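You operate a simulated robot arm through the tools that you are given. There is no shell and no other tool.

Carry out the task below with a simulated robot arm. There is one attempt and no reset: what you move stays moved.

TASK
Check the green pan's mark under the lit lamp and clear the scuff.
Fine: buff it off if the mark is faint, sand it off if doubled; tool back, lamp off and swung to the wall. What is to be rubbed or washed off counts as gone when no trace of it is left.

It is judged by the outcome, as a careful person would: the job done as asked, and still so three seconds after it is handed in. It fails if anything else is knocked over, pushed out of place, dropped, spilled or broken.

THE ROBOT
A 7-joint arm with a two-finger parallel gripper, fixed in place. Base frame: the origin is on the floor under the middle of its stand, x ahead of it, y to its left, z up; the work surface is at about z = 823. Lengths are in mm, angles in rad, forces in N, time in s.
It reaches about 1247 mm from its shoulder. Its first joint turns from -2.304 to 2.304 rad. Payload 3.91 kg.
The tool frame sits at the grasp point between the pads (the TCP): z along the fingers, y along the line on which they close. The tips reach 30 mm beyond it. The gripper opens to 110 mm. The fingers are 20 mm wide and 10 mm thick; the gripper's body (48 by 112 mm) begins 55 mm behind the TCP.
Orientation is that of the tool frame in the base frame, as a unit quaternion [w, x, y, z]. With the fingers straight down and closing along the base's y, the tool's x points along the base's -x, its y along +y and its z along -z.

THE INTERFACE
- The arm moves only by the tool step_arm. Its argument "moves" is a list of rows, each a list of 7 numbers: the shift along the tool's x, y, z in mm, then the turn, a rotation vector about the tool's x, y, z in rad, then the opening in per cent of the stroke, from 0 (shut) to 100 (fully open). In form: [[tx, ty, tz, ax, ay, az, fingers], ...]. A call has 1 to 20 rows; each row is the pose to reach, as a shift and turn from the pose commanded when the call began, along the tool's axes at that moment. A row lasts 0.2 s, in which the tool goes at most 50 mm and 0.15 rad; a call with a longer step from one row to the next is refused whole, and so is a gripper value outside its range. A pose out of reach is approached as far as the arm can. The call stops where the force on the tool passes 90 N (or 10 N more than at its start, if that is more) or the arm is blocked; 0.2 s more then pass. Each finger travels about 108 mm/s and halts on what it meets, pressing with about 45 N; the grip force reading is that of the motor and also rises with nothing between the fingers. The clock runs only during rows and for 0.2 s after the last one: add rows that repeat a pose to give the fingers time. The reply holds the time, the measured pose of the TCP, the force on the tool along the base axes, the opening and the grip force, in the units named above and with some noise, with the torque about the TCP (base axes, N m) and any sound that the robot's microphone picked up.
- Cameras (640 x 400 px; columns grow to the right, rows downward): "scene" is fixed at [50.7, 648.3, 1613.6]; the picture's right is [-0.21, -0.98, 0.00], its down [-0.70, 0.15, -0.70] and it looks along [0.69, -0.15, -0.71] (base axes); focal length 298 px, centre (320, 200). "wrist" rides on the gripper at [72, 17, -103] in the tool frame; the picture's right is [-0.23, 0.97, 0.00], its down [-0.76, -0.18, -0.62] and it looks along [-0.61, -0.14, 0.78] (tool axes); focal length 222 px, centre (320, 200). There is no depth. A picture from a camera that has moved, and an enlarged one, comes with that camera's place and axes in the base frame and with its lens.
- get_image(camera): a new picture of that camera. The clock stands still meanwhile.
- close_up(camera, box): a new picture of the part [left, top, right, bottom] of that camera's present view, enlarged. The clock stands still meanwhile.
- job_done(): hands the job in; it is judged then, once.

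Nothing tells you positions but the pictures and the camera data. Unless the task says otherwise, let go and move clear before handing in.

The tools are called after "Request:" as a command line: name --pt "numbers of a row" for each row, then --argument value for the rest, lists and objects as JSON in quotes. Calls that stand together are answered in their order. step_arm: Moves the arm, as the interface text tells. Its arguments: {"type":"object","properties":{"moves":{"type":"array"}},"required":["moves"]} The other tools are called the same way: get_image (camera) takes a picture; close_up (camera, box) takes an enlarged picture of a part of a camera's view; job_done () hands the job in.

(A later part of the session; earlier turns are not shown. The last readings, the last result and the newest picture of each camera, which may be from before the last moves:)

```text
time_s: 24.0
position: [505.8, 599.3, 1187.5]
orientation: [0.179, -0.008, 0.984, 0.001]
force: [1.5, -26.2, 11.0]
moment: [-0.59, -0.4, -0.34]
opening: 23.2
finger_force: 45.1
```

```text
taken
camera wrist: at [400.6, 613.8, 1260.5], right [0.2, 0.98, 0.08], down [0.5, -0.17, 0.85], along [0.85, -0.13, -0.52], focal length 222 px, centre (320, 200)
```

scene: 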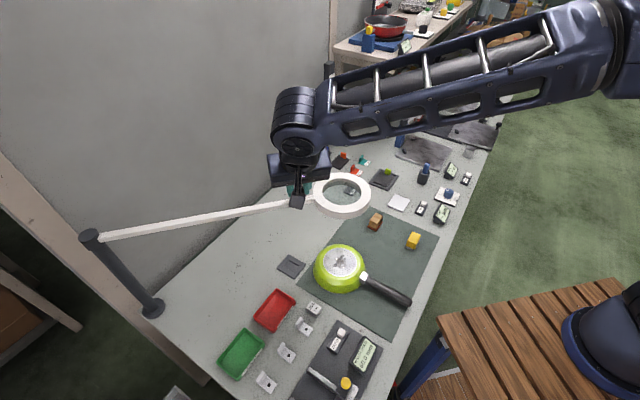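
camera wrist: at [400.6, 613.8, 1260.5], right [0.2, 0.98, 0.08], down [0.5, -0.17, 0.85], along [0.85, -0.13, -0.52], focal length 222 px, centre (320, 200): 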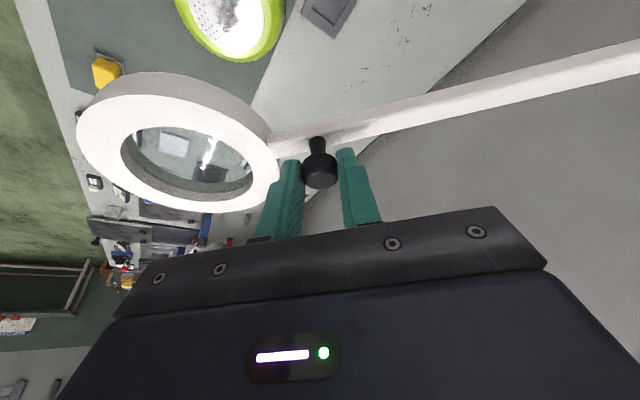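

The ring now hangs above the pan. I'll look at the mark closely with both cameras.

Request:
close_up --camera "scene" --box '[308, 238, 372, 298]'

Request:
close_up --camera "scene" --box '[290, 160, 390, 300]'

Request:
close_up --camera "wrist" --box '[150, 0, 310, 100]'

```text
6.67 times, centred on (340, 268) of scene
camera zoom: at [50.7, 648.3, 1613.6], right [-0.21, -0.98, 0.0], down [-0.7, 0.15, -0.7], along [0.69, -0.15, -0.71], focal length 1984 px, centre (187, -253)
```

zoom: 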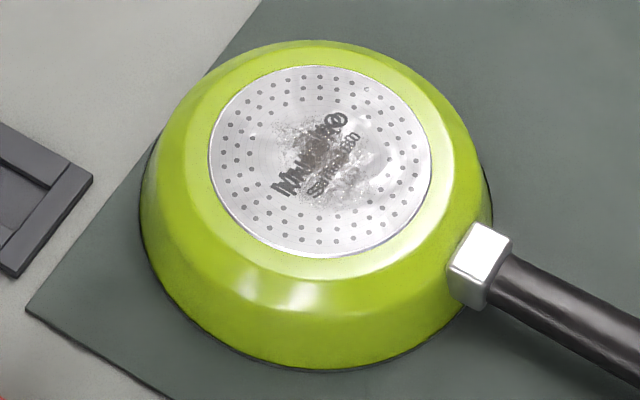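

```text
2.86 times, centred on (340, 230) of scene
camera zoom: at [50.7, 648.3, 1613.6], right [-0.21, -0.98, 0.0], down [-0.7, 0.15, -0.7], along [0.69, -0.15, -0.71], focal length 850 px, centre (263, 114)
```

zoom: 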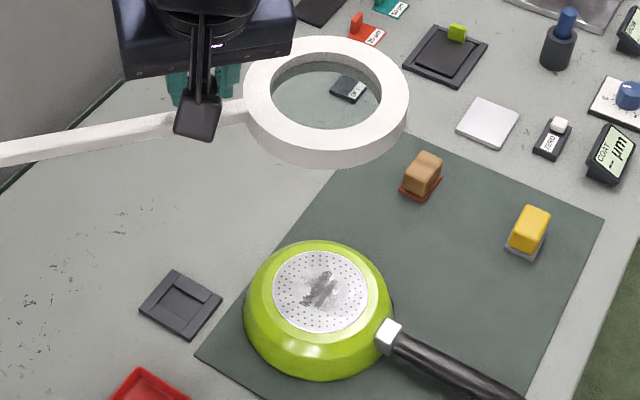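

```text
4.00 times, centred on (230, 50) of wrist
camera zoom: at [400.6, 613.8, 1260.5], right [0.2, 0.98, 0.08], down [0.5, -0.17, 0.85], along [0.85, -0.13, -0.52], focal length 888 px, centre (680, 800)
```

zoom: 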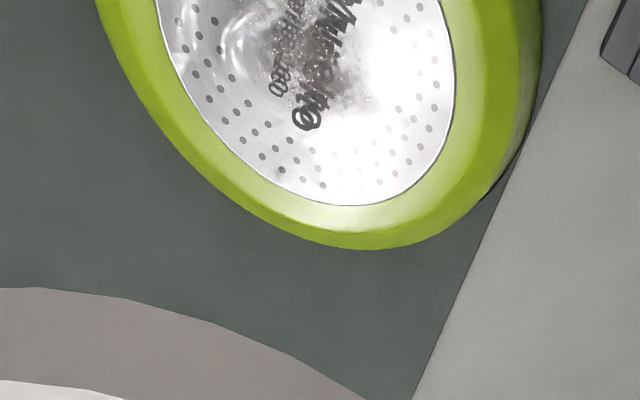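

The mark is brighter now and looks double-struck. To be sure, I'll let go of the knob, rise clear, and bring the wrist camera to look straight at the lit mark.

Request:
step_arm --pt "0 0 0 0 0 0 20" --pt "0 0 0 0 0 0 30" --pt "0 0 0 0 0 0 45" --pt "0 0 0 0 0 0 45" --pt "-7 0 -18.7 0 0 0 45" --pt "-14 0 -37.5 0 0 0 45" --pt "-28 0 -75 0 0 0 45" --pt "-42.3 0 -112.4 0 0 0 45"

Request:
get_image --camera "scene"

```text
time_s: 25.8
position: [506.0, 601.3, 1307.2]
orientation: [0.179, -0.009, 0.984, 0.001]
force: [-0.4, 0.0, -1.4]
moment: [-0.03, 0.03, 0.0]
opening: 49.3
finger_force: 0.1
```

```text
taken
```

scene: 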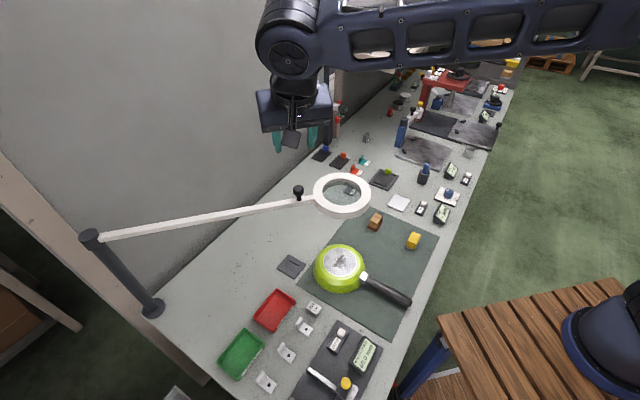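

The lamp stays where I left it. I'll move to the near side of the ring and straighten the gripper, then descend for a view of the mark.

Request:
step_arm --pt "30.6 -24 -15 0 0.09 0 45" --pt "61.2 -47.9 -30 0 0.18 0 45" --pt "91.8 -71.9 -45 0 0.27 0 45" --pt "122.4 -95.8 -59.9 0 0.36 0 45" --pt "122.4 -95.8 -59.9 0 0.36 0 45"

Request:
get_image --camera "wrist"

```text
time_s: 27.0
position: [374.0, 500.9, 1320.3]
orientation: [-0.001, -0.009, 1.0, 0.0]
force: [-0.3, -0.7, 0.6]
moment: [-0.02, 0.03, 0.04]
opening: 49.4
finger_force: 0.1
```

```text
taken
camera wrist: at [300.3, 516.1, 1425.1], right [0.21, 0.98, 0.0], down [0.77, -0.16, 0.62], along [0.61, -0.13, -0.78], focal length 222 px, centre (320, 200)
```

wrist: 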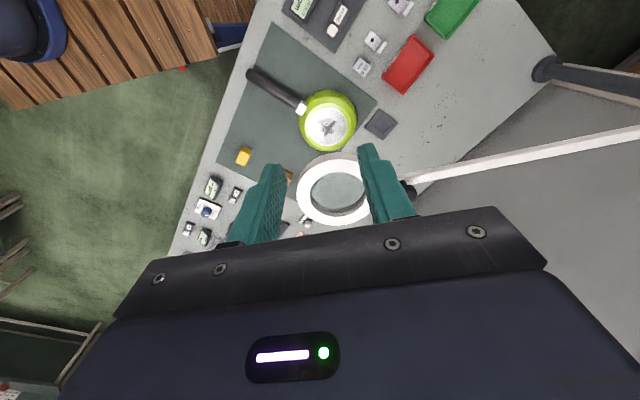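

I can see the pan beside the ring from this side. I'll zoom here first, then lower for a nearer look.

Request:
close_up --camera "wrist" --box '[290, 85, 370, 165]'

Request:
step_arm --pt "0 0 45 0 0 0 45" --pt "0 0 90 0 0 0 45" --pt "5 0 135 0 0 0 45" --pt "10 0 180 0 0 0 45" --pt "15 0 225 0 0 0 45" --pt "20 0 250 0 0 0 45" --pt "20 0 250 0 0 0 45"

Request:
get_image --camera "wrist"

Request:
get_image --camera "scene"

```text
5.00 times, centred on (330, 125) of wrist
camera zoom: at [300.3, 516.1, 1425.1], right [0.21, 0.98, 0.0], down [0.77, -0.16, 0.62], along [0.61, -0.13, -0.78], focal length 1111 px, centre (270, 575)
```

zoom: 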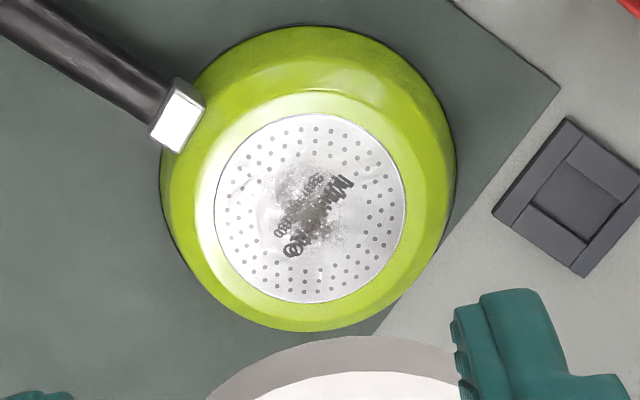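

```text
time_s: 28.6
position: [349.4, 499.3, 1069.6]
orientation: [0.0, -0.01, 1.0, 0.0]
force: [0.5, -0.5, -0.2]
moment: [-0.01, 0.02, 0.0]
opening: 49.5
finger_force: 0.0
```

```text
taken
camera wrist: at [276.1, 515.6, 1174.3], right [0.21, 0.98, 0.0], down [0.76, -0.16, 0.62], along [0.61, -0.13, -0.78], focal length 222 px, centre (320, 200)
```

wrist: 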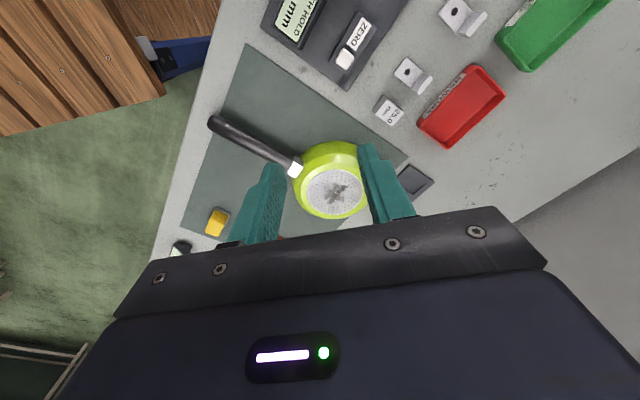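

```text
taken
```

scene: 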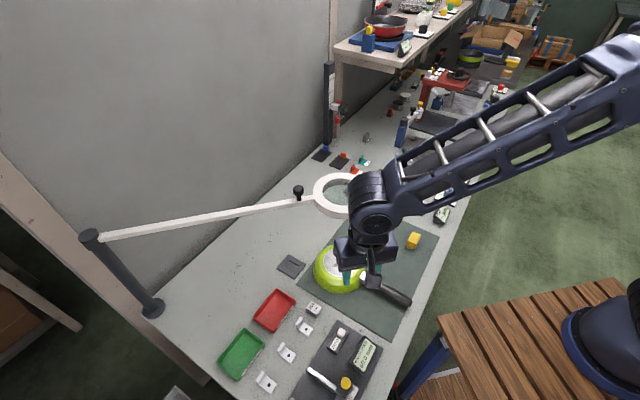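

Now I'll zoom in on the lit mark from here.

Request:
close_up --camera "wrist" --box '[296, 160, 376, 225]'

Request:
close_up --camera "wrist" --box '[314, 170, 362, 212]'

```text
6.15 times, centred on (336, 192) of wrist
camera zoom: at [276.1, 515.6, 1174.3], right [0.21, 0.98, 0.0], down [0.76, -0.16, 0.62], along [0.61, -0.13, -0.78], focal length 1367 px, centre (222, 246)
```

zoom: 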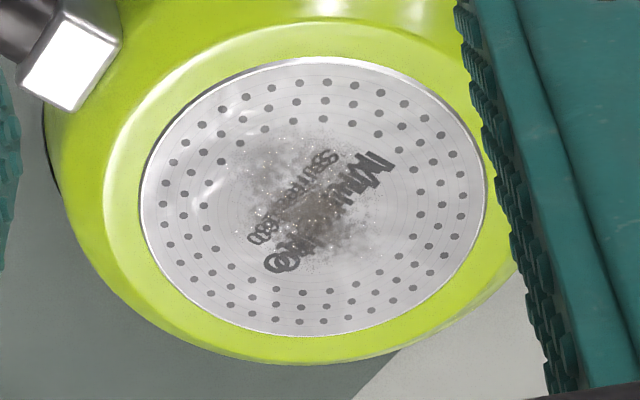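

```text
9.52 times, centred on (338, 191) of wrist
camera zoom: at [276.1, 515.6, 1174.3], right [0.21, 0.98, 0.0], down [0.76, -0.16, 0.62], along [0.61, -0.13, -0.78], focal length 2116 px, centre (149, 286)
```

zoom: 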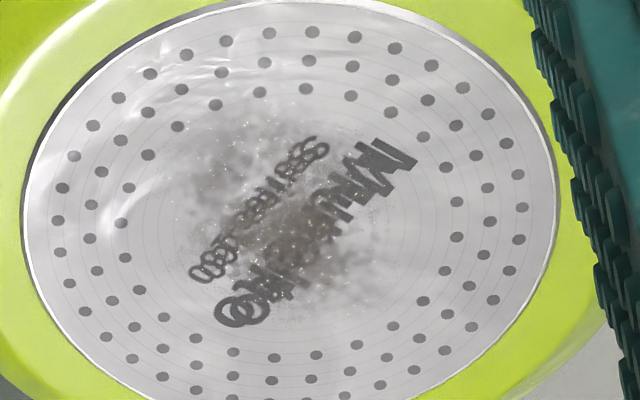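

The lit mark is clearly struck twice, with every letter doubled, and it isn't faint, so the scuff must be sanded off. I'll rise clear and check the lamp's effect and the two tools before swinging the lamp back out of the way.

Request:
step_arm --pt "0 0 -45 0 0 0 45" --pt "0 0 -90 0 0 0 45" --pt "0 0 -135 0 0 0 45" --pt "0 0 -180 0 0 0 45" --pt "0 0 -225 0 0 0 45" --pt "0 0 -250 0 0 0 45" --pt "0 0 -250 0 0 0 45"

Request:
close_up --camera "scene" --box '[315, 240, 379, 280]'

Request:
close_up --camera "scene" --box '[360, 205, 424, 245]'

Request:
get_image --camera "scene"

```text
time_s: 30.2
position: [351.3, 501.1, 1320.4]
orientation: [0.0, -0.009, 1.0, -0.001]
force: [0.8, 0.9, -0.2]
moment: [0.02, 0.03, 0.01]
opening: 49.5
finger_force: 0.0
```

```text
10.00 times, centred on (347, 260) of scene
camera zoom: at [50.7, 648.3, 1613.6], right [-0.21, -0.98, 0.0], down [-0.7, 0.15, -0.7], along [0.69, -0.15, -0.71], focal length 2977 px, centre (50, -400)
```

zoom: 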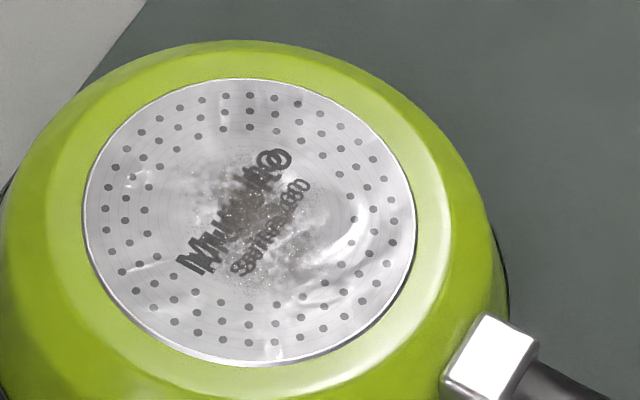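

```text
10.00 times, centred on (392, 225) of scene
camera zoom: at [50.7, 648.3, 1613.6], right [-0.21, -0.98, 0.0], down [-0.7, 0.15, -0.7], along [0.69, -0.15, -0.71], focal length 2977 px, centre (-400, -50)
```

zoom: 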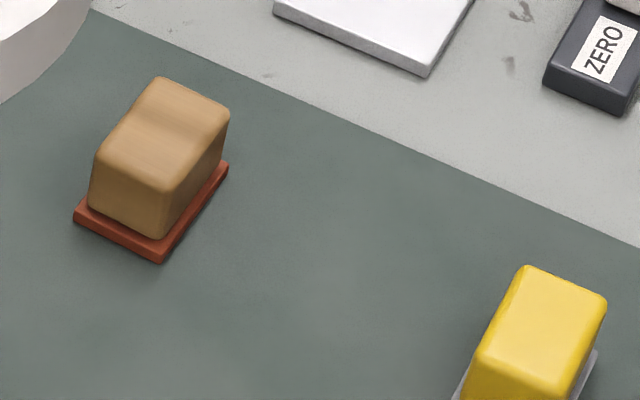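

```text
taken
```

scene: 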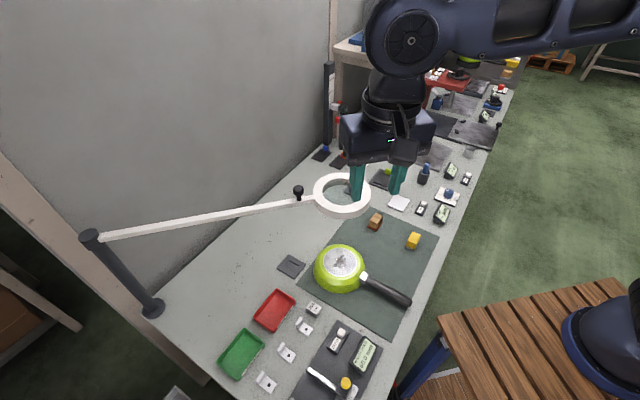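

Now I'll use the switch-off itself as a check: with the lamp still over the pan, I'll go to the switch and turn it off, then compare the same close-up. First I travel above everything to the far side of the switch.

Request:
step_arm --pt "-40.5 -14.2 4 0 0 0.062 40" --pt "-81 -28.4 8 0 0 0.124 20" --pt "-121.5 -42.6 12 0 0 0.186 0" --pt "-162 -56.8 16 0 0 0.248 0" --pt "-202.5 -71 20 0 0 0.31 0" --pt "-243 -85.2 38 0 0 0.372 0" --pt "-283.5 -99.4 56 0 0 0.434 0" --pt "-324 -113.6 74 0 0 0.496 0" --pt "-364.5 -127.8 92 0 0 0.558 0" --pt "-405 -142 110 0 0 0.62 0" --pt "-445.5 -156.2 128 0 0 0.682 0" --pt "-486 -170.4 146 0 0 0.744 0" --pt "-526.7 -184.5 164 0 0 0.803 0" --pt "-526.7 -184.5 164 0 0 0.803 0"

Request:
close_up --camera "scene" --box '[315, 240, 379, 280]'

Request:
close_up --camera "wrist" --box '[240, 20, 400, 180]'

Request:
get_image --camera "scene"

```text
time_s: 33.2
position: [881.2, 327.3, 1155.8]
orientation: [0.0, 0.383, 0.924, 0.0]
force: [0.0, 0.5, 0.6]
moment: [0.02, -0.04, 0.03]
opening: 0.1
finger_force: 37.6
```

```text
10.00 times, centred on (347, 260) of scene
camera zoom: at [50.7, 648.3, 1613.6], right [-0.21, -0.98, 0.0], down [-0.7, 0.15, -0.7], along [0.69, -0.15, -0.71], focal length 2977 px, centre (50, -400)
```

zoom: 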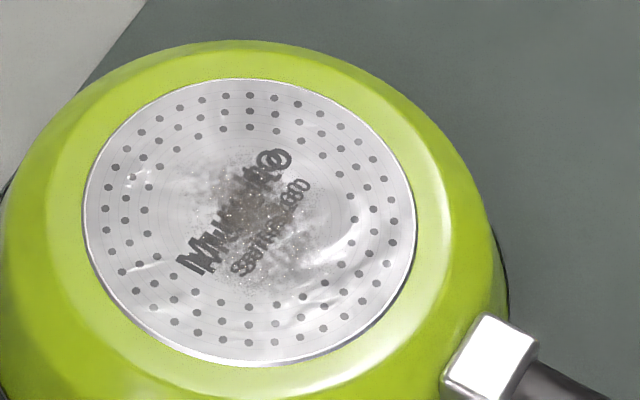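

```text
2.50 times, centred on (320, 100) of wrist
camera zoom: at [841.2, 390.8, 1259.5], right [0.85, 0.53, 0.0], down [0.41, -0.66, 0.62], along [0.33, -0.53, -0.78], focal length 555 px, centre (320, 450)
```

zoom: 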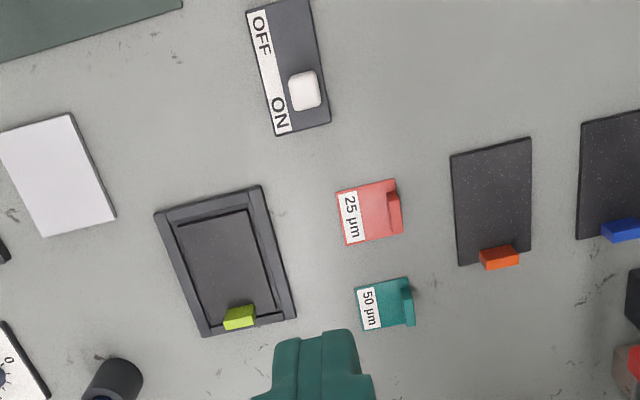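

```text
taken
```

scene: 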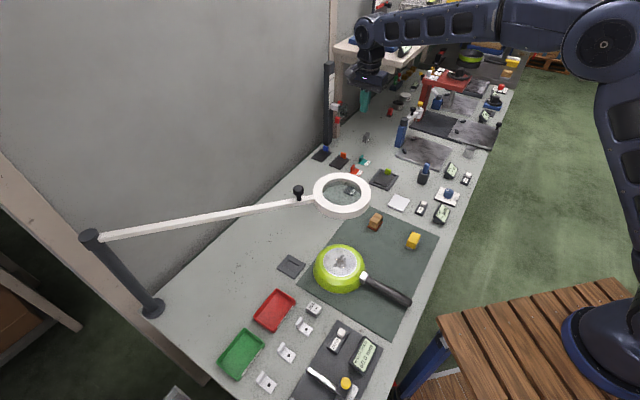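

The lit plate shows the doubled mark plainly. I'm on the ON side of the switch; I'll descend there and push the cap back to OFF.

Request:
step_arm --pt "0 -1 45 0 0 0 0" --pt "0 -1 90 0 0 0 0" --pt "0 -1 135 0 0 0 0" --pt "0 -1 180 0 0 0 0" --pt "0 -1 225 0 0 0 0" --pt "0 -1 260 0 0 0 0" --pt "0 -1 275 0 0 0 0" --pt "0 -1 281 0 0 0 0" --pt "0 -1 281 0 0 0 0"

Request:
close_up --camera "scene" --box '[320, 150, 400, 200]'

Request:
close_up --camera "wrist" --box '[240, 60, 400, 220]'

```text
time_s: 35.2
position: [880.5, 325.5, 875.4]
orientation: [0.0, 0.382, 0.924, 0.0]
force: [0.9, -0.1, 0.4]
moment: [0.0, 0.01, 0.01]
opening: 0.0
finger_force: 37.3
```

```text
8.00 times, centred on (360, 175) of scene
camera zoom: at [50.7, 648.3, 1613.6], right [-0.21, -0.98, 0.0], down [-0.7, 0.15, -0.7], along [0.69, -0.15, -0.71], focal length 2381 px, centre (0, 400)
```

zoom: 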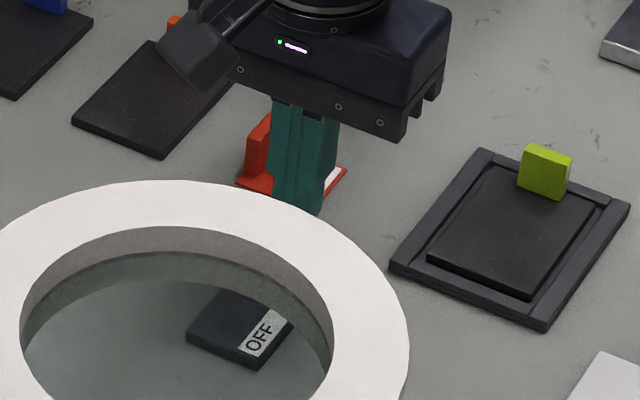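

```text
2.50 times, centred on (320, 140) of wrist
camera zoom: at [840.8, 388.2, 979.4], right [0.85, 0.53, 0.0], down [0.41, -0.66, 0.62], along [0.33, -0.53, -0.78], focal length 555 px, centre (320, 350)
```

zoom: 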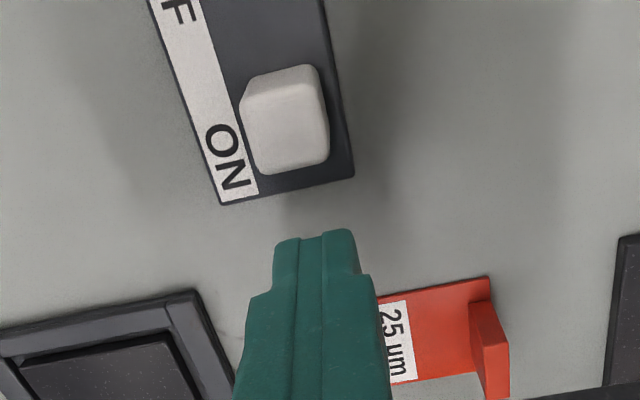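

The fingertip is lined up behind the ON side of the cap. I'll push it back toward OFF slowly.

Request:
step_arm --pt "5 0 0 0 0 0 0" --pt "10 0 0 0 0 0 0" --pt "15 0 0 0 0 0 0" --pt "20 0 0 0 0 0 0" --pt "25 0 0 0 0 0 0" --pt "30 0 0 0 0 0 0" --pt "34 0 0 0 0 0 0" --pt "37 0 0 0 0 0 0"

Request:
close_up --camera "wrist" --box '[240, 60, 400, 220]'

Request:
close_up --camera "scene" --box '[315, 240, 379, 280]'

```text
time_s: 37.0
position: [854.5, 351.3, 874.9]
orientation: [0.0, 0.381, 0.924, 0.0]
force: [-0.4, -0.2, -0.4]
moment: [0.01, -0.01, 0.01]
opening: 0.2
finger_force: 38.0
```

```text
2.50 times, centred on (320, 140) of wrist
camera zoom: at [814.1, 415.2, 979.7], right [0.85, 0.53, 0.0], down [0.41, -0.66, 0.62], along [0.33, -0.53, -0.78], focal length 555 px, centre (320, 350)
```

zoom: 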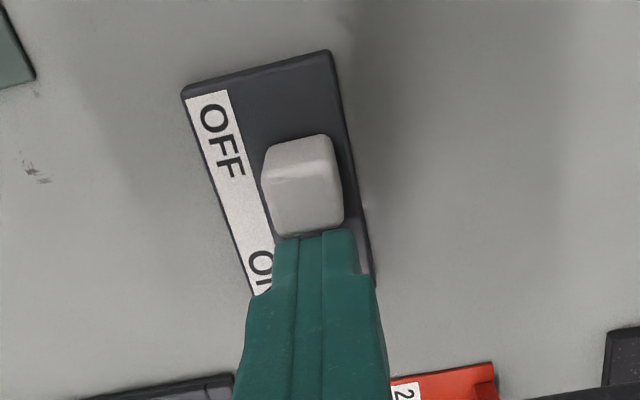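

```text
10.00 times, centred on (347, 260) of scene
camera zoom: at [50.7, 648.3, 1613.6], right [-0.21, -0.98, 0.0], down [-0.7, 0.15, -0.7], along [0.69, -0.15, -0.71], focal length 2977 px, centre (50, -400)
```

zoom: 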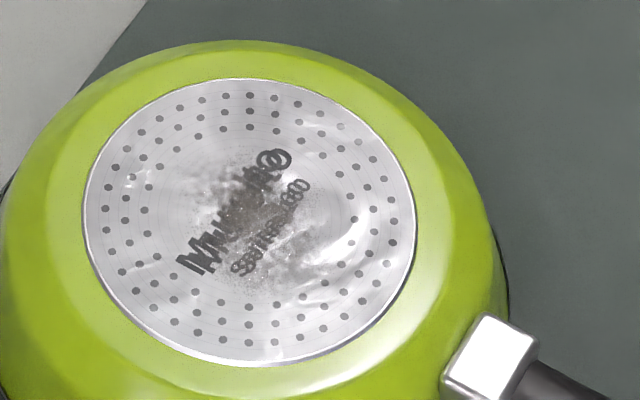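

The cap has gone most of the way. I'll push on until it meets its OFF stop.

Request:
step_arm --pt "3 0 0 0 0 0 0" --pt "6 0 0 0 0 0 0" --pt "8 0 0 0 0 0 0" --pt "9 0 0 0 0 0 0"

Request:
close_up --camera "wrist" --box '[240, 60, 400, 220]'

Request:
close_up --camera "scene" --box '[315, 240, 379, 280]'

```text
time_s: 38.0
position: [850.9, 354.5, 875.5]
orientation: [0.0, 0.384, 0.924, 0.0]
force: [18.4, -30.7, 6.9]
moment: [-0.77, -0.45, 0.07]
opening: 0.0
finger_force: 37.4
```

```text
2.50 times, centred on (320, 140) of wrist
camera zoom: at [810.3, 419.0, 979.7], right [0.85, 0.53, 0.0], down [0.41, -0.66, 0.62], along [0.33, -0.53, -0.78], focal length 555 px, centre (320, 350)
```

zoom: 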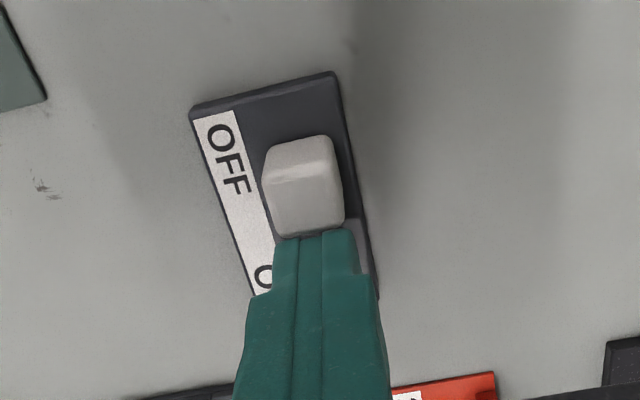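

```text
10.00 times, centred on (347, 260) of scene
camera zoom: at [50.7, 648.3, 1613.6], right [-0.21, -0.98, 0.0], down [-0.7, 0.15, -0.7], along [0.69, -0.15, -0.71], focal length 2977 px, centre (50, -400)
```

zoom: 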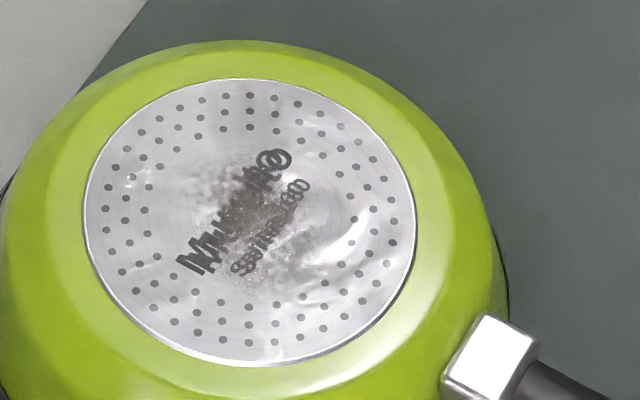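

The switch is back at its OFF stop and the pan has dimmed, which confirms the lamp had been lit. I'll back away, rise, and go back to the lamp knob.

Request:
step_arm --pt "-5 0 0 0 0 0 0" --pt "-9 0 -5 0 0 0 0" --pt "-9 0 -50 0 0 0 0" --pt "-9 0 -95 0 0 0 0" --pt "-9 0 -140 0 0 0 0" --pt "-9 0 -185 0 0 0 0" --pt "-9 0 -230 0 0 0 0" --pt "-9 0 -275 0 0 0 0" --pt "-9 0 -320 0 0 0 0" --pt "-9 0 -365 0 0 0 0" --pt "-9 0 -410 0 0 0 0" --pt "-9 0 -435 0 0 0 0"

Request:
close_up --camera "wrist" --box '[280, 30, 360, 110]'

Request:
get_image --camera "scene"

```text
time_s: 40.6
position: [853.2, 351.9, 1311.4]
orientation: [0.0, 0.382, 0.924, 0.0]
force: [-0.2, 0.3, 0.1]
moment: [-0.05, 0.02, -0.02]
opening: 0.1
finger_force: 37.8
```

```text
5.00 times, centred on (320, 70) of wrist
camera zoom: at [813.2, 415.3, 1416.1], right [0.85, 0.53, 0.0], down [0.41, -0.66, 0.62], along [0.33, -0.53, -0.78], focal length 1111 px, centre (320, 850)
```

zoom: 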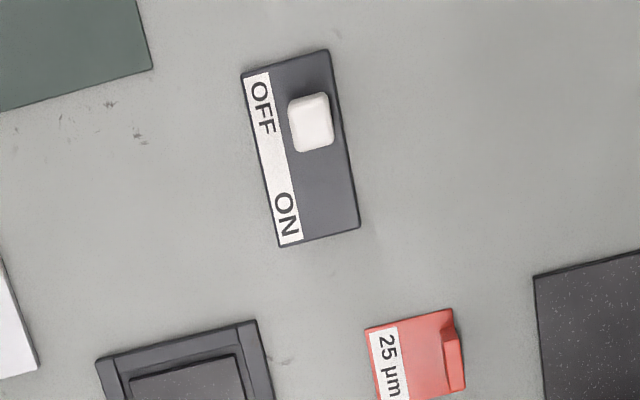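

```text
taken
```

scene: 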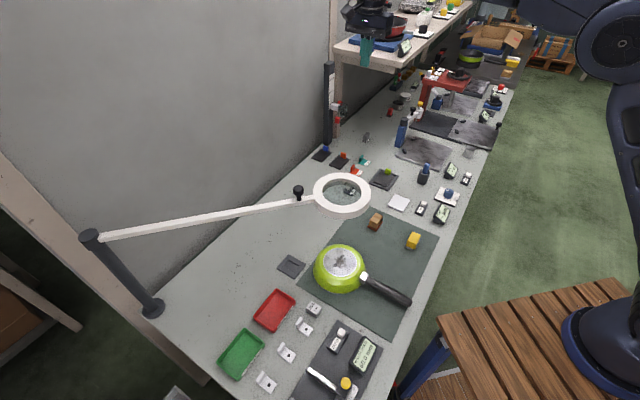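

The switch is clearly on OFF. I'll travel high over to the knob and straighten my heading.

Request:
step_arm --pt "42.1 -6.9 0 0 0 -0.0803 0" --pt "84.2 -13.9 0 0 0 -0.1606 0" --pt "126.2 -20.8 0 0 0 -0.2409 0" --pt "168.3 -27.8 0 0 0 -0.3212 0" --pt "210.4 -34.7 0 0 0 -0.4015 0" --pt "252.5 -41.6 0 0 0 -0.4818 20" --pt "294.6 -48.6 0 0 0 -0.5621 45" --pt "336.6 -55.5 0 0 0 -0.6424 45" --pt "378.7 -62.5 0 0 0 -0.7227 45" --pt "420.8 -69.4 0 0 0 -0.803 45" --pt "420.8 -69.4 0 0 0 -0.803 45"

Request:
step_arm --pt "0 0 0 0 -0.12 0 45" --pt "0 0 0 0 -0.24 0 45" --pt "0 0 0 0 -0.36 0 45" --pt "0 0 0 0 -0.36 0 45"

Request:
get_image --camera "wrist"

Request:
close_up --camera "scene" --box '[240, 100, 400, 200]'

```text
time_s: 43.0
position: [508.2, 598.7, 1312.2]
orientation: [0.0, -0.009, 1.0, 0.0]
force: [0.0, -0.2, -1.0]
moment: [0.0, 0.01, -0.02]
opening: 49.5
finger_force: 0.0
```

```text
time_s: 44.0
position: [508.7, 599.1, 1311.0]
orientation: [0.179, -0.01, 0.984, 0.002]
force: [-0.6, 0.4, 0.2]
moment: [-0.01, -0.01, -0.05]
opening: 49.4
finger_force: 0.0
```

```text
taken
camera wrist: at [402.8, 614.8, 1383.5], right [0.19, 0.98, 0.08], down [0.5, -0.17, 0.85], along [0.85, -0.13, -0.52], focal length 222 px, centre (320, 200)
```

wrist: 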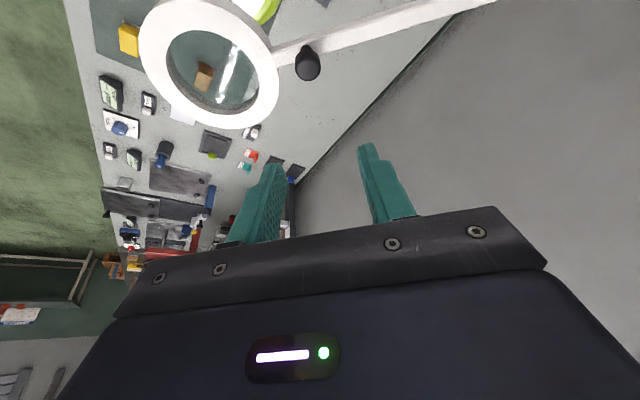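

```text
4.00 times, centred on (320, 150) of scene
camera zoom: at [50.7, 648.3, 1613.6], right [-0.21, -0.98, 0.0], down [-0.7, 0.15, -0.7], along [0.69, -0.15, -0.71], focal length 1191 px, centre (320, 400)
```

zoom: 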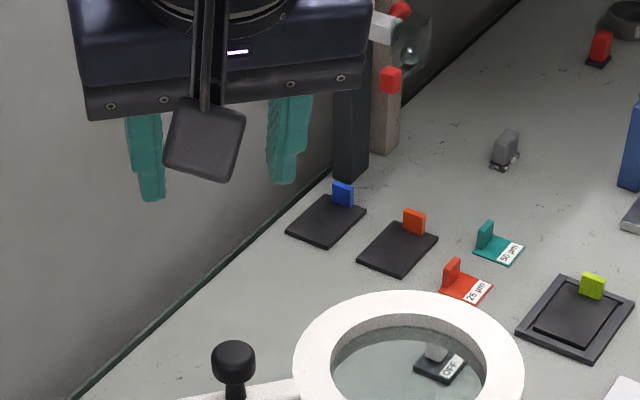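

The knob is where I left it. I'll lower onto it and grip.

Request:
step_arm --pt "13.5 0.3 28 0 0 0 45" --pt "25 0.3 58 0 0 0 45" --pt "36 0.3 87 0 0 0 45" --pt "45.9 0.3 113.7 0 0 0 45" --pt "45.9 0.3 113.7 0 0 0 45" --pt "45.9 0.3 113.7 0 0 0 25" --pt "45.9 0.3 113.7 0 0 0 5" --pt "45.9 0.3 113.7 0 0 0 0" --pt "45.9 0.3 113.7 0 0 0 0"

Request:
get_image --camera "wrist"

```text
time_s: 46.0
position: [504.4, 597.0, 1187.7]
orientation: [0.178, -0.01, 0.984, 0.001]
force: [0.0, -6.1, -2.1]
moment: [-0.19, -0.12, -0.07]
opening: 22.9
finger_force: 45.0
```

```text
taken
camera wrist: at [399.9, 613.6, 1260.5], right [0.19, 0.98, 0.08], down [0.5, -0.17, 0.85], along [0.85, -0.13, -0.52], focal length 222 px, centre (320, 200)
```

wrist: 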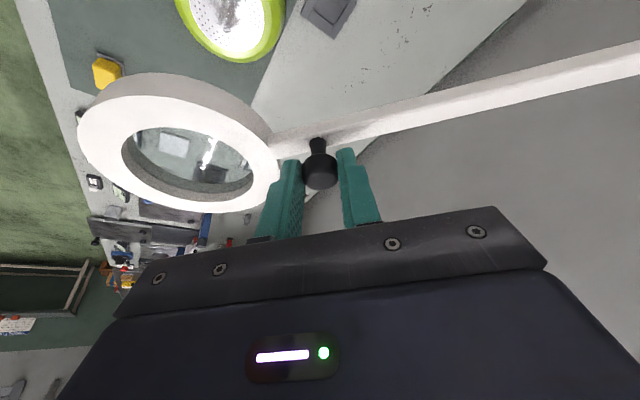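

I hold the knob again. I'll swing the lamp back along the same circle toward the wall in stages.

Request:
step_arm --pt "-10.7 0.2 4.0 -0.0095 0 -0.0255 0" --pt "-21.4 0.7 8.0 -0.0191 0 -0.051 0" --pt "-32.1 1.6 12.0 -0.0286 0 -0.0765 0" --pt "-42.7 2.8 16.0 -0.0382 0 -0.102 0" --pt "-53.3 4.2 19.9 -0.0477 0 -0.1276 0" --pt "-63.8 5.9 23.9 -0.0572 0 -0.1531 0" --pt "-74.4 8.0 27.8 -0.0668 0 -0.1786 0" --pt "-84.8 10.4 31.7 -0.0763 0 -0.2041 0" --pt "-84.8 10.4 31.7 -0.0763 0 -0.2041 0"

Request:
get_image --camera "wrist"

```text
time_s: 48.0
position: [595.8, 610.2, 1188.4]
orientation: [0.177, -0.115, 0.977, 0.02]
force: [9.8, -32.1, -10.6]
moment: [-0.76, -0.2, -0.37]
opening: 23.3
finger_force: 45.2
```

```text
taken
camera wrist: at [490.1, 603.1, 1260.6], right [-0.02, 1.0, 0.08], down [0.52, -0.06, 0.85], along [0.85, 0.06, -0.52], focal length 222 px, centre (320, 200)
```

wrist: 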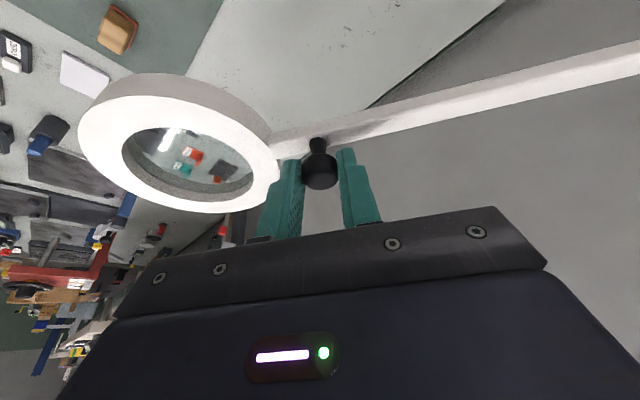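

It follows; a mild outward pull tells me to widen the radius by a few millimetres. I'll continue the swing.

Request:
step_arm --pt "-10.5 -0.8 4.5 -0.0095 0 -0.0255 0" --pt "-21.0 -1.3 8.9 -0.0191 0 -0.0509 0" --pt "-31.7 -1.3 12.9 -0.0286 0 -0.0764 0" --pt "-42.4 -0.4 16.9 -0.0382 0 -0.1019 0" --pt "-53.0 0.9 20.9 -0.0477 0 -0.1274 0" --pt "-63.6 2.8 24.9 -0.0572 0 -0.1528 0" --pt "-74.1 4.8 28.8 -0.0668 0 -0.1783 0" --pt "-84.5 7.3 32.7 -0.0763 0 -0.2038 0" --pt "-84.5 7.3 32.7 -0.0763 0 -0.2038 0"

Request:
get_image --camera "wrist"

```text
time_s: 50.0
position: [680.5, 642.0, 1187.7]
orientation: [0.175, -0.223, 0.958, 0.04]
force: [-3.4, 8.6, 1.0]
moment: [0.0, 0.64, 0.07]
opening: 23.2
finger_force: 44.6
```

```text
taken
camera wrist: at [578.9, 610.8, 1260.5], right [-0.24, 0.97, 0.08], down [0.52, 0.06, 0.85], along [0.82, 0.24, -0.52], focal length 222 px, centre (320, 200)
```

wrist: 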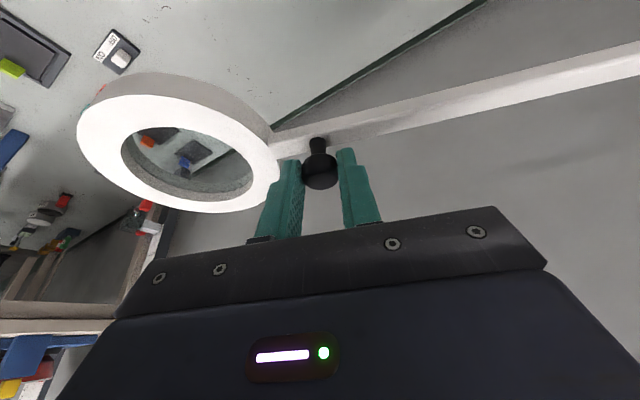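

One more stage brings the lamp to its original place by the wall.

Request:
step_arm --pt "-11.0 0.6 4.2 -0.0099 0 -0.0263 0" --pt "-22.0 1.2 8.3 -0.0199 0 -0.0526 0" --pt "-32.9 2.1 12.4 -0.0298 0 -0.0789 0" --pt "-44.1 3.1 16.6 -0.0398 0 -0.1052 0" --pt "-54.9 4.6 20.7 -0.0497 0 -0.1316 0" --pt "-65.8 6.3 24.9 -0.0596 0 -0.1579 0" --pt "-76.7 8.3 28.9 -0.0696 0 -0.1842 0" --pt "-87.4 10.7 33.0 -0.0795 0 -0.2105 0" --pt "-87.4 10.7 33.0 -0.0795 0 -0.2105 0"

Request:
close_up --camera "scene" --box '[200, 80, 360, 180]'

Request:
get_image --camera "scene"

```text
time_s: 52.0
position: [759.2, 692.9, 1187.8]
orientation: [0.167, -0.329, 0.928, 0.058]
force: [-33.4, -12.5, 2.4]
moment: [-0.39, 0.9, 0.13]
opening: 23.4
finger_force: 44.6
```

```text
4.00 times, centred on (280, 130) of scene
camera zoom: at [50.7, 648.3, 1613.6], right [-0.21, -0.98, 0.0], down [-0.7, 0.15, -0.7], along [0.69, -0.15, -0.71], focal length 1191 px, centre (480, 480)
```

zoom: 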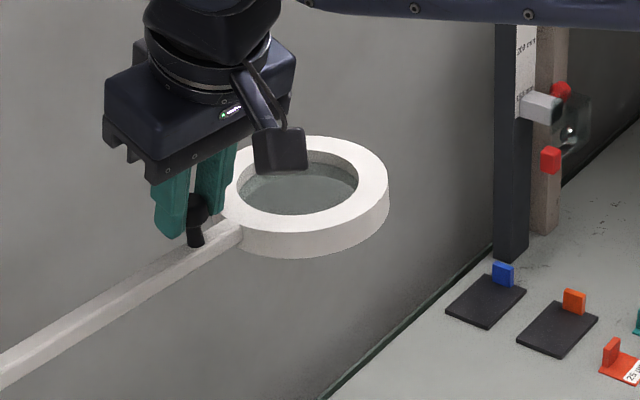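

```text
taken
```

scene: 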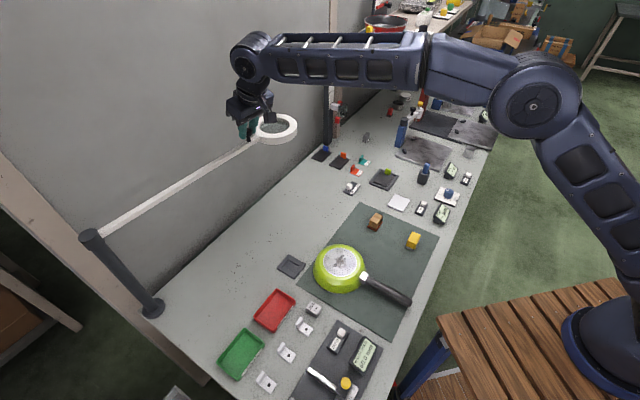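

The lamp is back exactly at its starting place and against its stop. I'll release the knob and draw away upward.

Request:
step_arm --pt "2 0 0 0 0 0 15" --pt "2 0 0 0 0 0 30" --pt "2 0 0 0 0 0 45" --pt "2 0 0 0 0 0 45" --pt "-6 0 -19 0 0 0 45" --pt "-12 0 -38 0 0 0 45" --pt "2 -3 -75 0 0 0 45" --pt "25 -5 -110 0 0 0 45" --pt "60 -5 -140 0 0 0 45" --pt "100 -5 -150 0 0 0 45"

Request:
get_image --camera "scene"

Request:
close_up --camera "scene" --box '[230, 105, 310, 155]'

```text
time_s: 54.2
position: [648.8, 593.3, 1290.5]
orientation: [0.168, -0.328, 0.928, 0.059]
force: [0.4, 1.2, -1.9]
moment: [-0.01, 0.01, -0.01]
opening: 49.7
finger_force: 0.0
```

```text
taken
```

scene: 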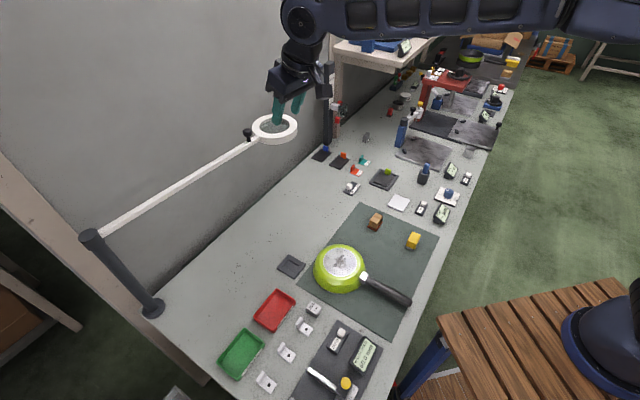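

```text
8.00 times, centred on (270, 130) of scene
camera zoom: at [50.7, 648.3, 1613.6], right [-0.21, -0.98, 0.0], down [-0.7, 0.15, -0.7], along [0.69, -0.15, -0.71], focal length 2381 px, centre (720, 760)
```

zoom: 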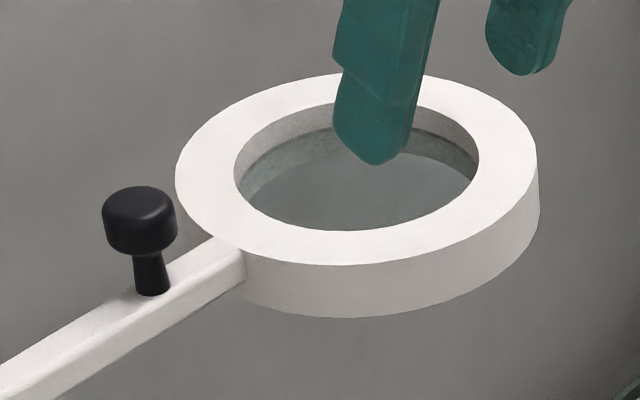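

The lamp is parked and off. Now for the sanding tool: the brown block on its red-brown abrasive sheet near (662, 320), with its long side along the bench. I'll straighten up and move above it.

Request:
step_arm --pt "19.6 -25.9 -7.3 0 0.12 0 45" --pt "39.3 -51.9 -14.7 0 0.24 0 55" --pt "58.9 -77.8 -22 0 0.36 0 60" --pt "58.9 -77.8 -22 0 0.36 0 60"

```text
time_s: 55.2
position: [650.2, 496.8, 1292.8]
orientation: [0.0, -0.333, 0.943, 0.0]
force: [0.1, -0.4, 0.6]
moment: [0.02, -0.01, -0.01]
opening: 65.9
finger_force: 0.0
```

Now I turn to line up with the block and descend to a viewing height above it.

Request:
step_arm --pt "9.3 -13.2 18.4 0 0 0.133 60" --pt "18.5 -26.4 36.9 0 0 0.266 60" --pt "27.8 -39.5 55.3 0 0 0.399 60" --pt "37 -52.7 73.7 0 0 0.532 60" --pt "46.3 -65.9 92.2 0 0 0.665 60" --pt "55.5 -79.1 110.6 0 0 0.799 60" --pt "64.8 -92.3 129.1 0 0 0.932 60" --pt "74 -105.5 147.5 0 0 1.065 60" --pt "83.3 -118.6 165.9 0 0 1.198 60" --pt "92.5 -131.8 184.4 0 0 1.331 60" --pt "101.8 -145 202.8 0 0 1.464 60" --pt "101.8 -145 202.8 0 0 1.464 60"

Request:
get_image --camera "wrist"

Request:
close_up --camera "wrist" --box '[260, 40, 380, 130]'

```text
time_s: 57.8
position: [662.2, 319.0, 1089.1]
orientation: [0.0, 0.382, 0.924, 0.0]
force: [0.1, -0.1, 0.4]
moment: [-0.02, 0.03, -0.03]
opening: 65.9
finger_force: 0.1
```

```text
taken
camera wrist: at [622.3, 381.8, 1194.5], right [0.85, 0.53, 0.0], down [0.41, -0.66, 0.62], along [0.33, -0.53, -0.78], focal length 222 px, centre (320, 200)
```

wrist: 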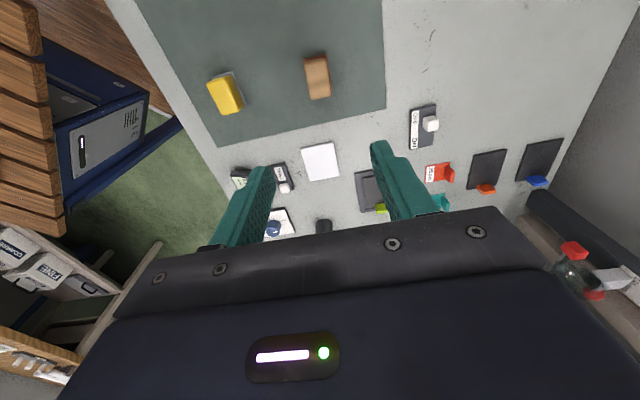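

```text
4.44 times, centred on (320, 85) of wrist
camera zoom: at [622.3, 381.8, 1194.5], right [0.85, 0.53, 0.0], down [0.41, -0.66, 0.62], along [0.33, -0.53, -0.78], focal length 987 px, centre (320, 711)
```

zoom: 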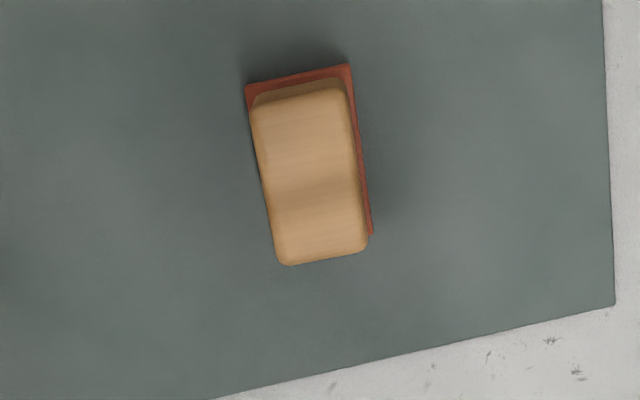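

The wrist view puts the sanding block at about (654, 326), turned a few degrees from the bench line, with a wood body and red abrasive underside. I'll centre and drop nearer to check.

Request:
step_arm --pt "3 0 40 0 0 0.01 60" --pt "6 -0.4 80 0 0 0.02 60" --pt "10.7 -0.8 120 0 0 0.04 60" --pt "10.7 -0.8 150 0 0 0.04 60" --pt "10.7 -0.8 150 0 0 0.04 60"

Request:
close_up --camera "wrist" --box '[230, 60, 410, 200]'

Request:
close_up --camera "scene" --box '[340, 180, 420, 240]'

```text
time_s: 59.0
position: [652.1, 327.1, 940.4]
orientation: [0.0, 0.402, 0.916, 0.0]
force: [-0.1, -0.8, 0.5]
moment: [0.01, 0.01, 0.01]
opening: 66.3
finger_force: 0.0
```

```text
2.86 times, centred on (320, 130) of wrist
camera zoom: at [616.0, 391.6, 1044.8], right [0.87, 0.49, 0.0], down [0.39, -0.68, 0.62], along [0.31, -0.54, -0.78], focal length 635 px, centre (320, 400)
```

zoom: 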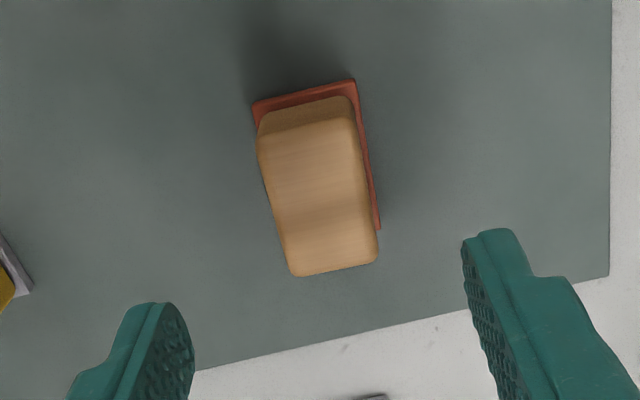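

```text
6.67 times, centred on (380, 210) of scene
camera zoom: at [50.7, 648.3, 1613.6], right [-0.21, -0.98, 0.0], down [-0.7, 0.15, -0.7], along [0.69, -0.15, -0.71], focal length 1984 px, centre (-80, 133)
```

zoom: 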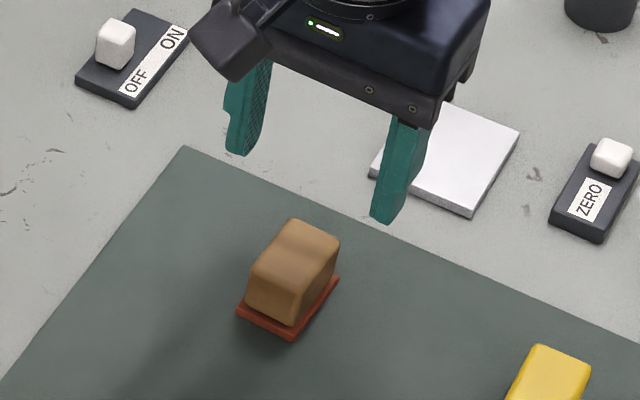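

The block is now measured at (652.5, 328.5), heading matched, top at about z 852. I'll lower so the tips sit just above the abrasive plate and grip the wooden body.

Request:
step_arm --pt "0.7 1.2 30 0 0 0 60" --pt "0.7 1.2 60 0 0 0 60" --pt "0.7 1.2 72 0 0 0 60" --pt "0.7 1.2 77 0 0 0 60" --pt "0.7 1.2 77 0 0 0 45" --pt "0.7 1.2 77 0 0 0 30" --pt "0.7 1.2 77 0 0 0 15" --pt "0.7 1.2 77 0 0 0 0" --pt "0.7 1.2 77 0 0 0 0"

Request:
close_up --camera "wrist" --box '[230, 100, 410, 240]'

Request:
close_up --camera "scene" --box '[340, 180, 420, 240]'

```text
time_s: 61.0
position: [653.3, 329.1, 862.9]
orientation: [-0.001, 0.401, 0.916, 0.0]
force: [-0.1, -0.1, -0.9]
moment: [0.0, 0.03, -0.02]
opening: 29.2
finger_force: 45.0
```

```text
2.86 times, centred on (320, 170) of wrist
camera zoom: at [616.0, 392.6, 966.4], right [0.87, 0.49, 0.0], down [0.39, -0.68, 0.62], along [0.31, -0.54, -0.78], focal length 635 px, centre (320, 286)
```

zoom: 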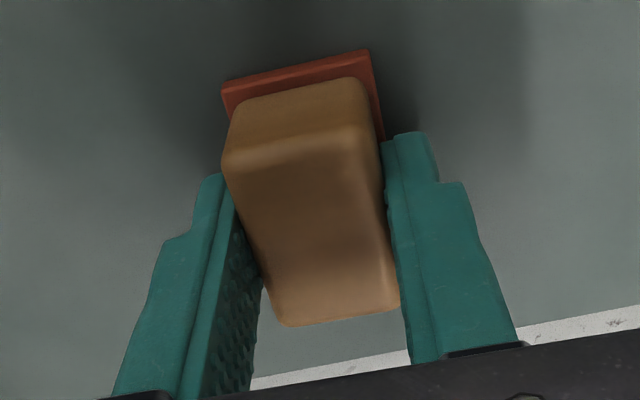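

```text
6.67 times, centred on (380, 210) of scene
camera zoom: at [50.7, 648.3, 1613.6], right [-0.21, -0.98, 0.0], down [-0.7, 0.15, -0.7], along [0.69, -0.15, -0.71], focal length 1984 px, centre (-80, 133)
```

zoom: 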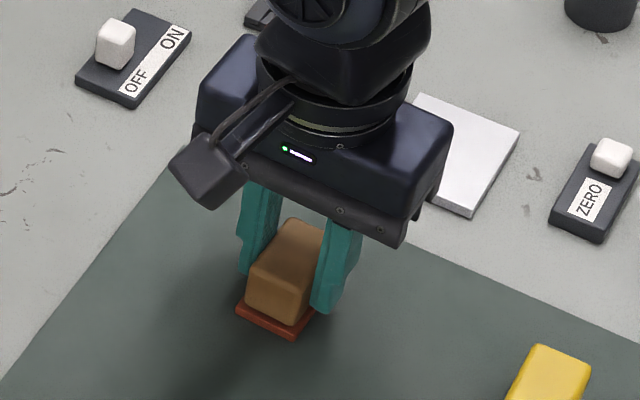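

The block is held firmly (29 mm). I'll lift it and carry it straight along the bench to above the pan.

Request:
step_arm --pt "0 0 -15 0 0 0 0" --pt "0 0 -50 0 0 0 0" --pt "0 0 -95 0 0 0 0" --pt "0 0 -140 0 0 0 0" --pt "44 0 -145 0 0 0 0" --pt "88 0 -145 0 0 0 0" --pt "132 0 -145 0 0 0 0" --pt "176 0 -145 0 0 0 0" --pt "219 0 -145 0 0 0 0" --pt "219 0 -145 0 0 0 0"

Request:
get_image --camera "wrist"

Request:
get_image --camera "scene"

```text
time_s: 63.2
position: [505.6, 488.1, 1007.2]
orientation: [0.0, 0.401, 0.916, -0.001]
force: [1.0, 0.0, -0.3]
moment: [0.02, -0.03, 0.01]
opening: 29.4
finger_force: 45.1
```

```text
taken
camera wrist: at [468.9, 553.4, 1112.2], right [0.87, 0.49, 0.0], down [0.39, -0.68, 0.62], along [0.31, -0.54, -0.78], focal length 222 px, centre (320, 200)
```

wrist: 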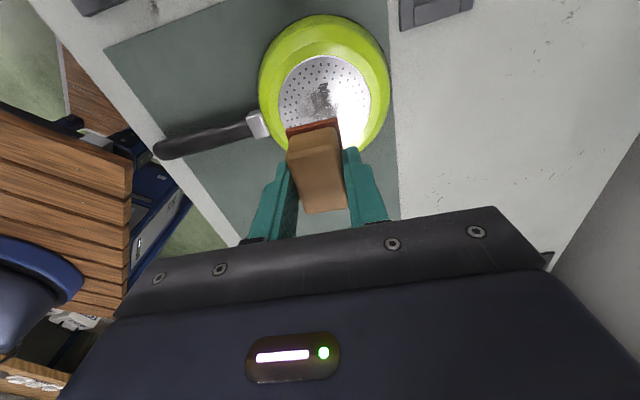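

```text
taken
```

scene: 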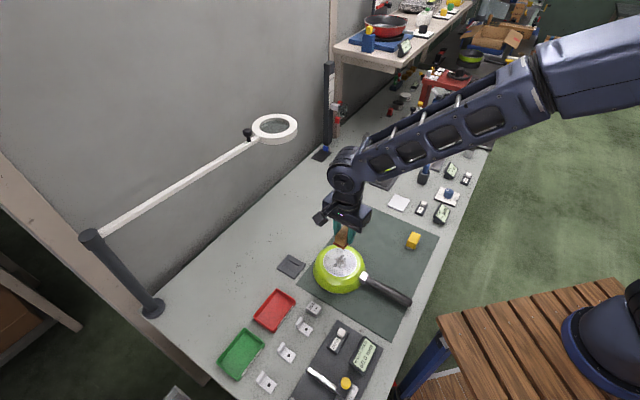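

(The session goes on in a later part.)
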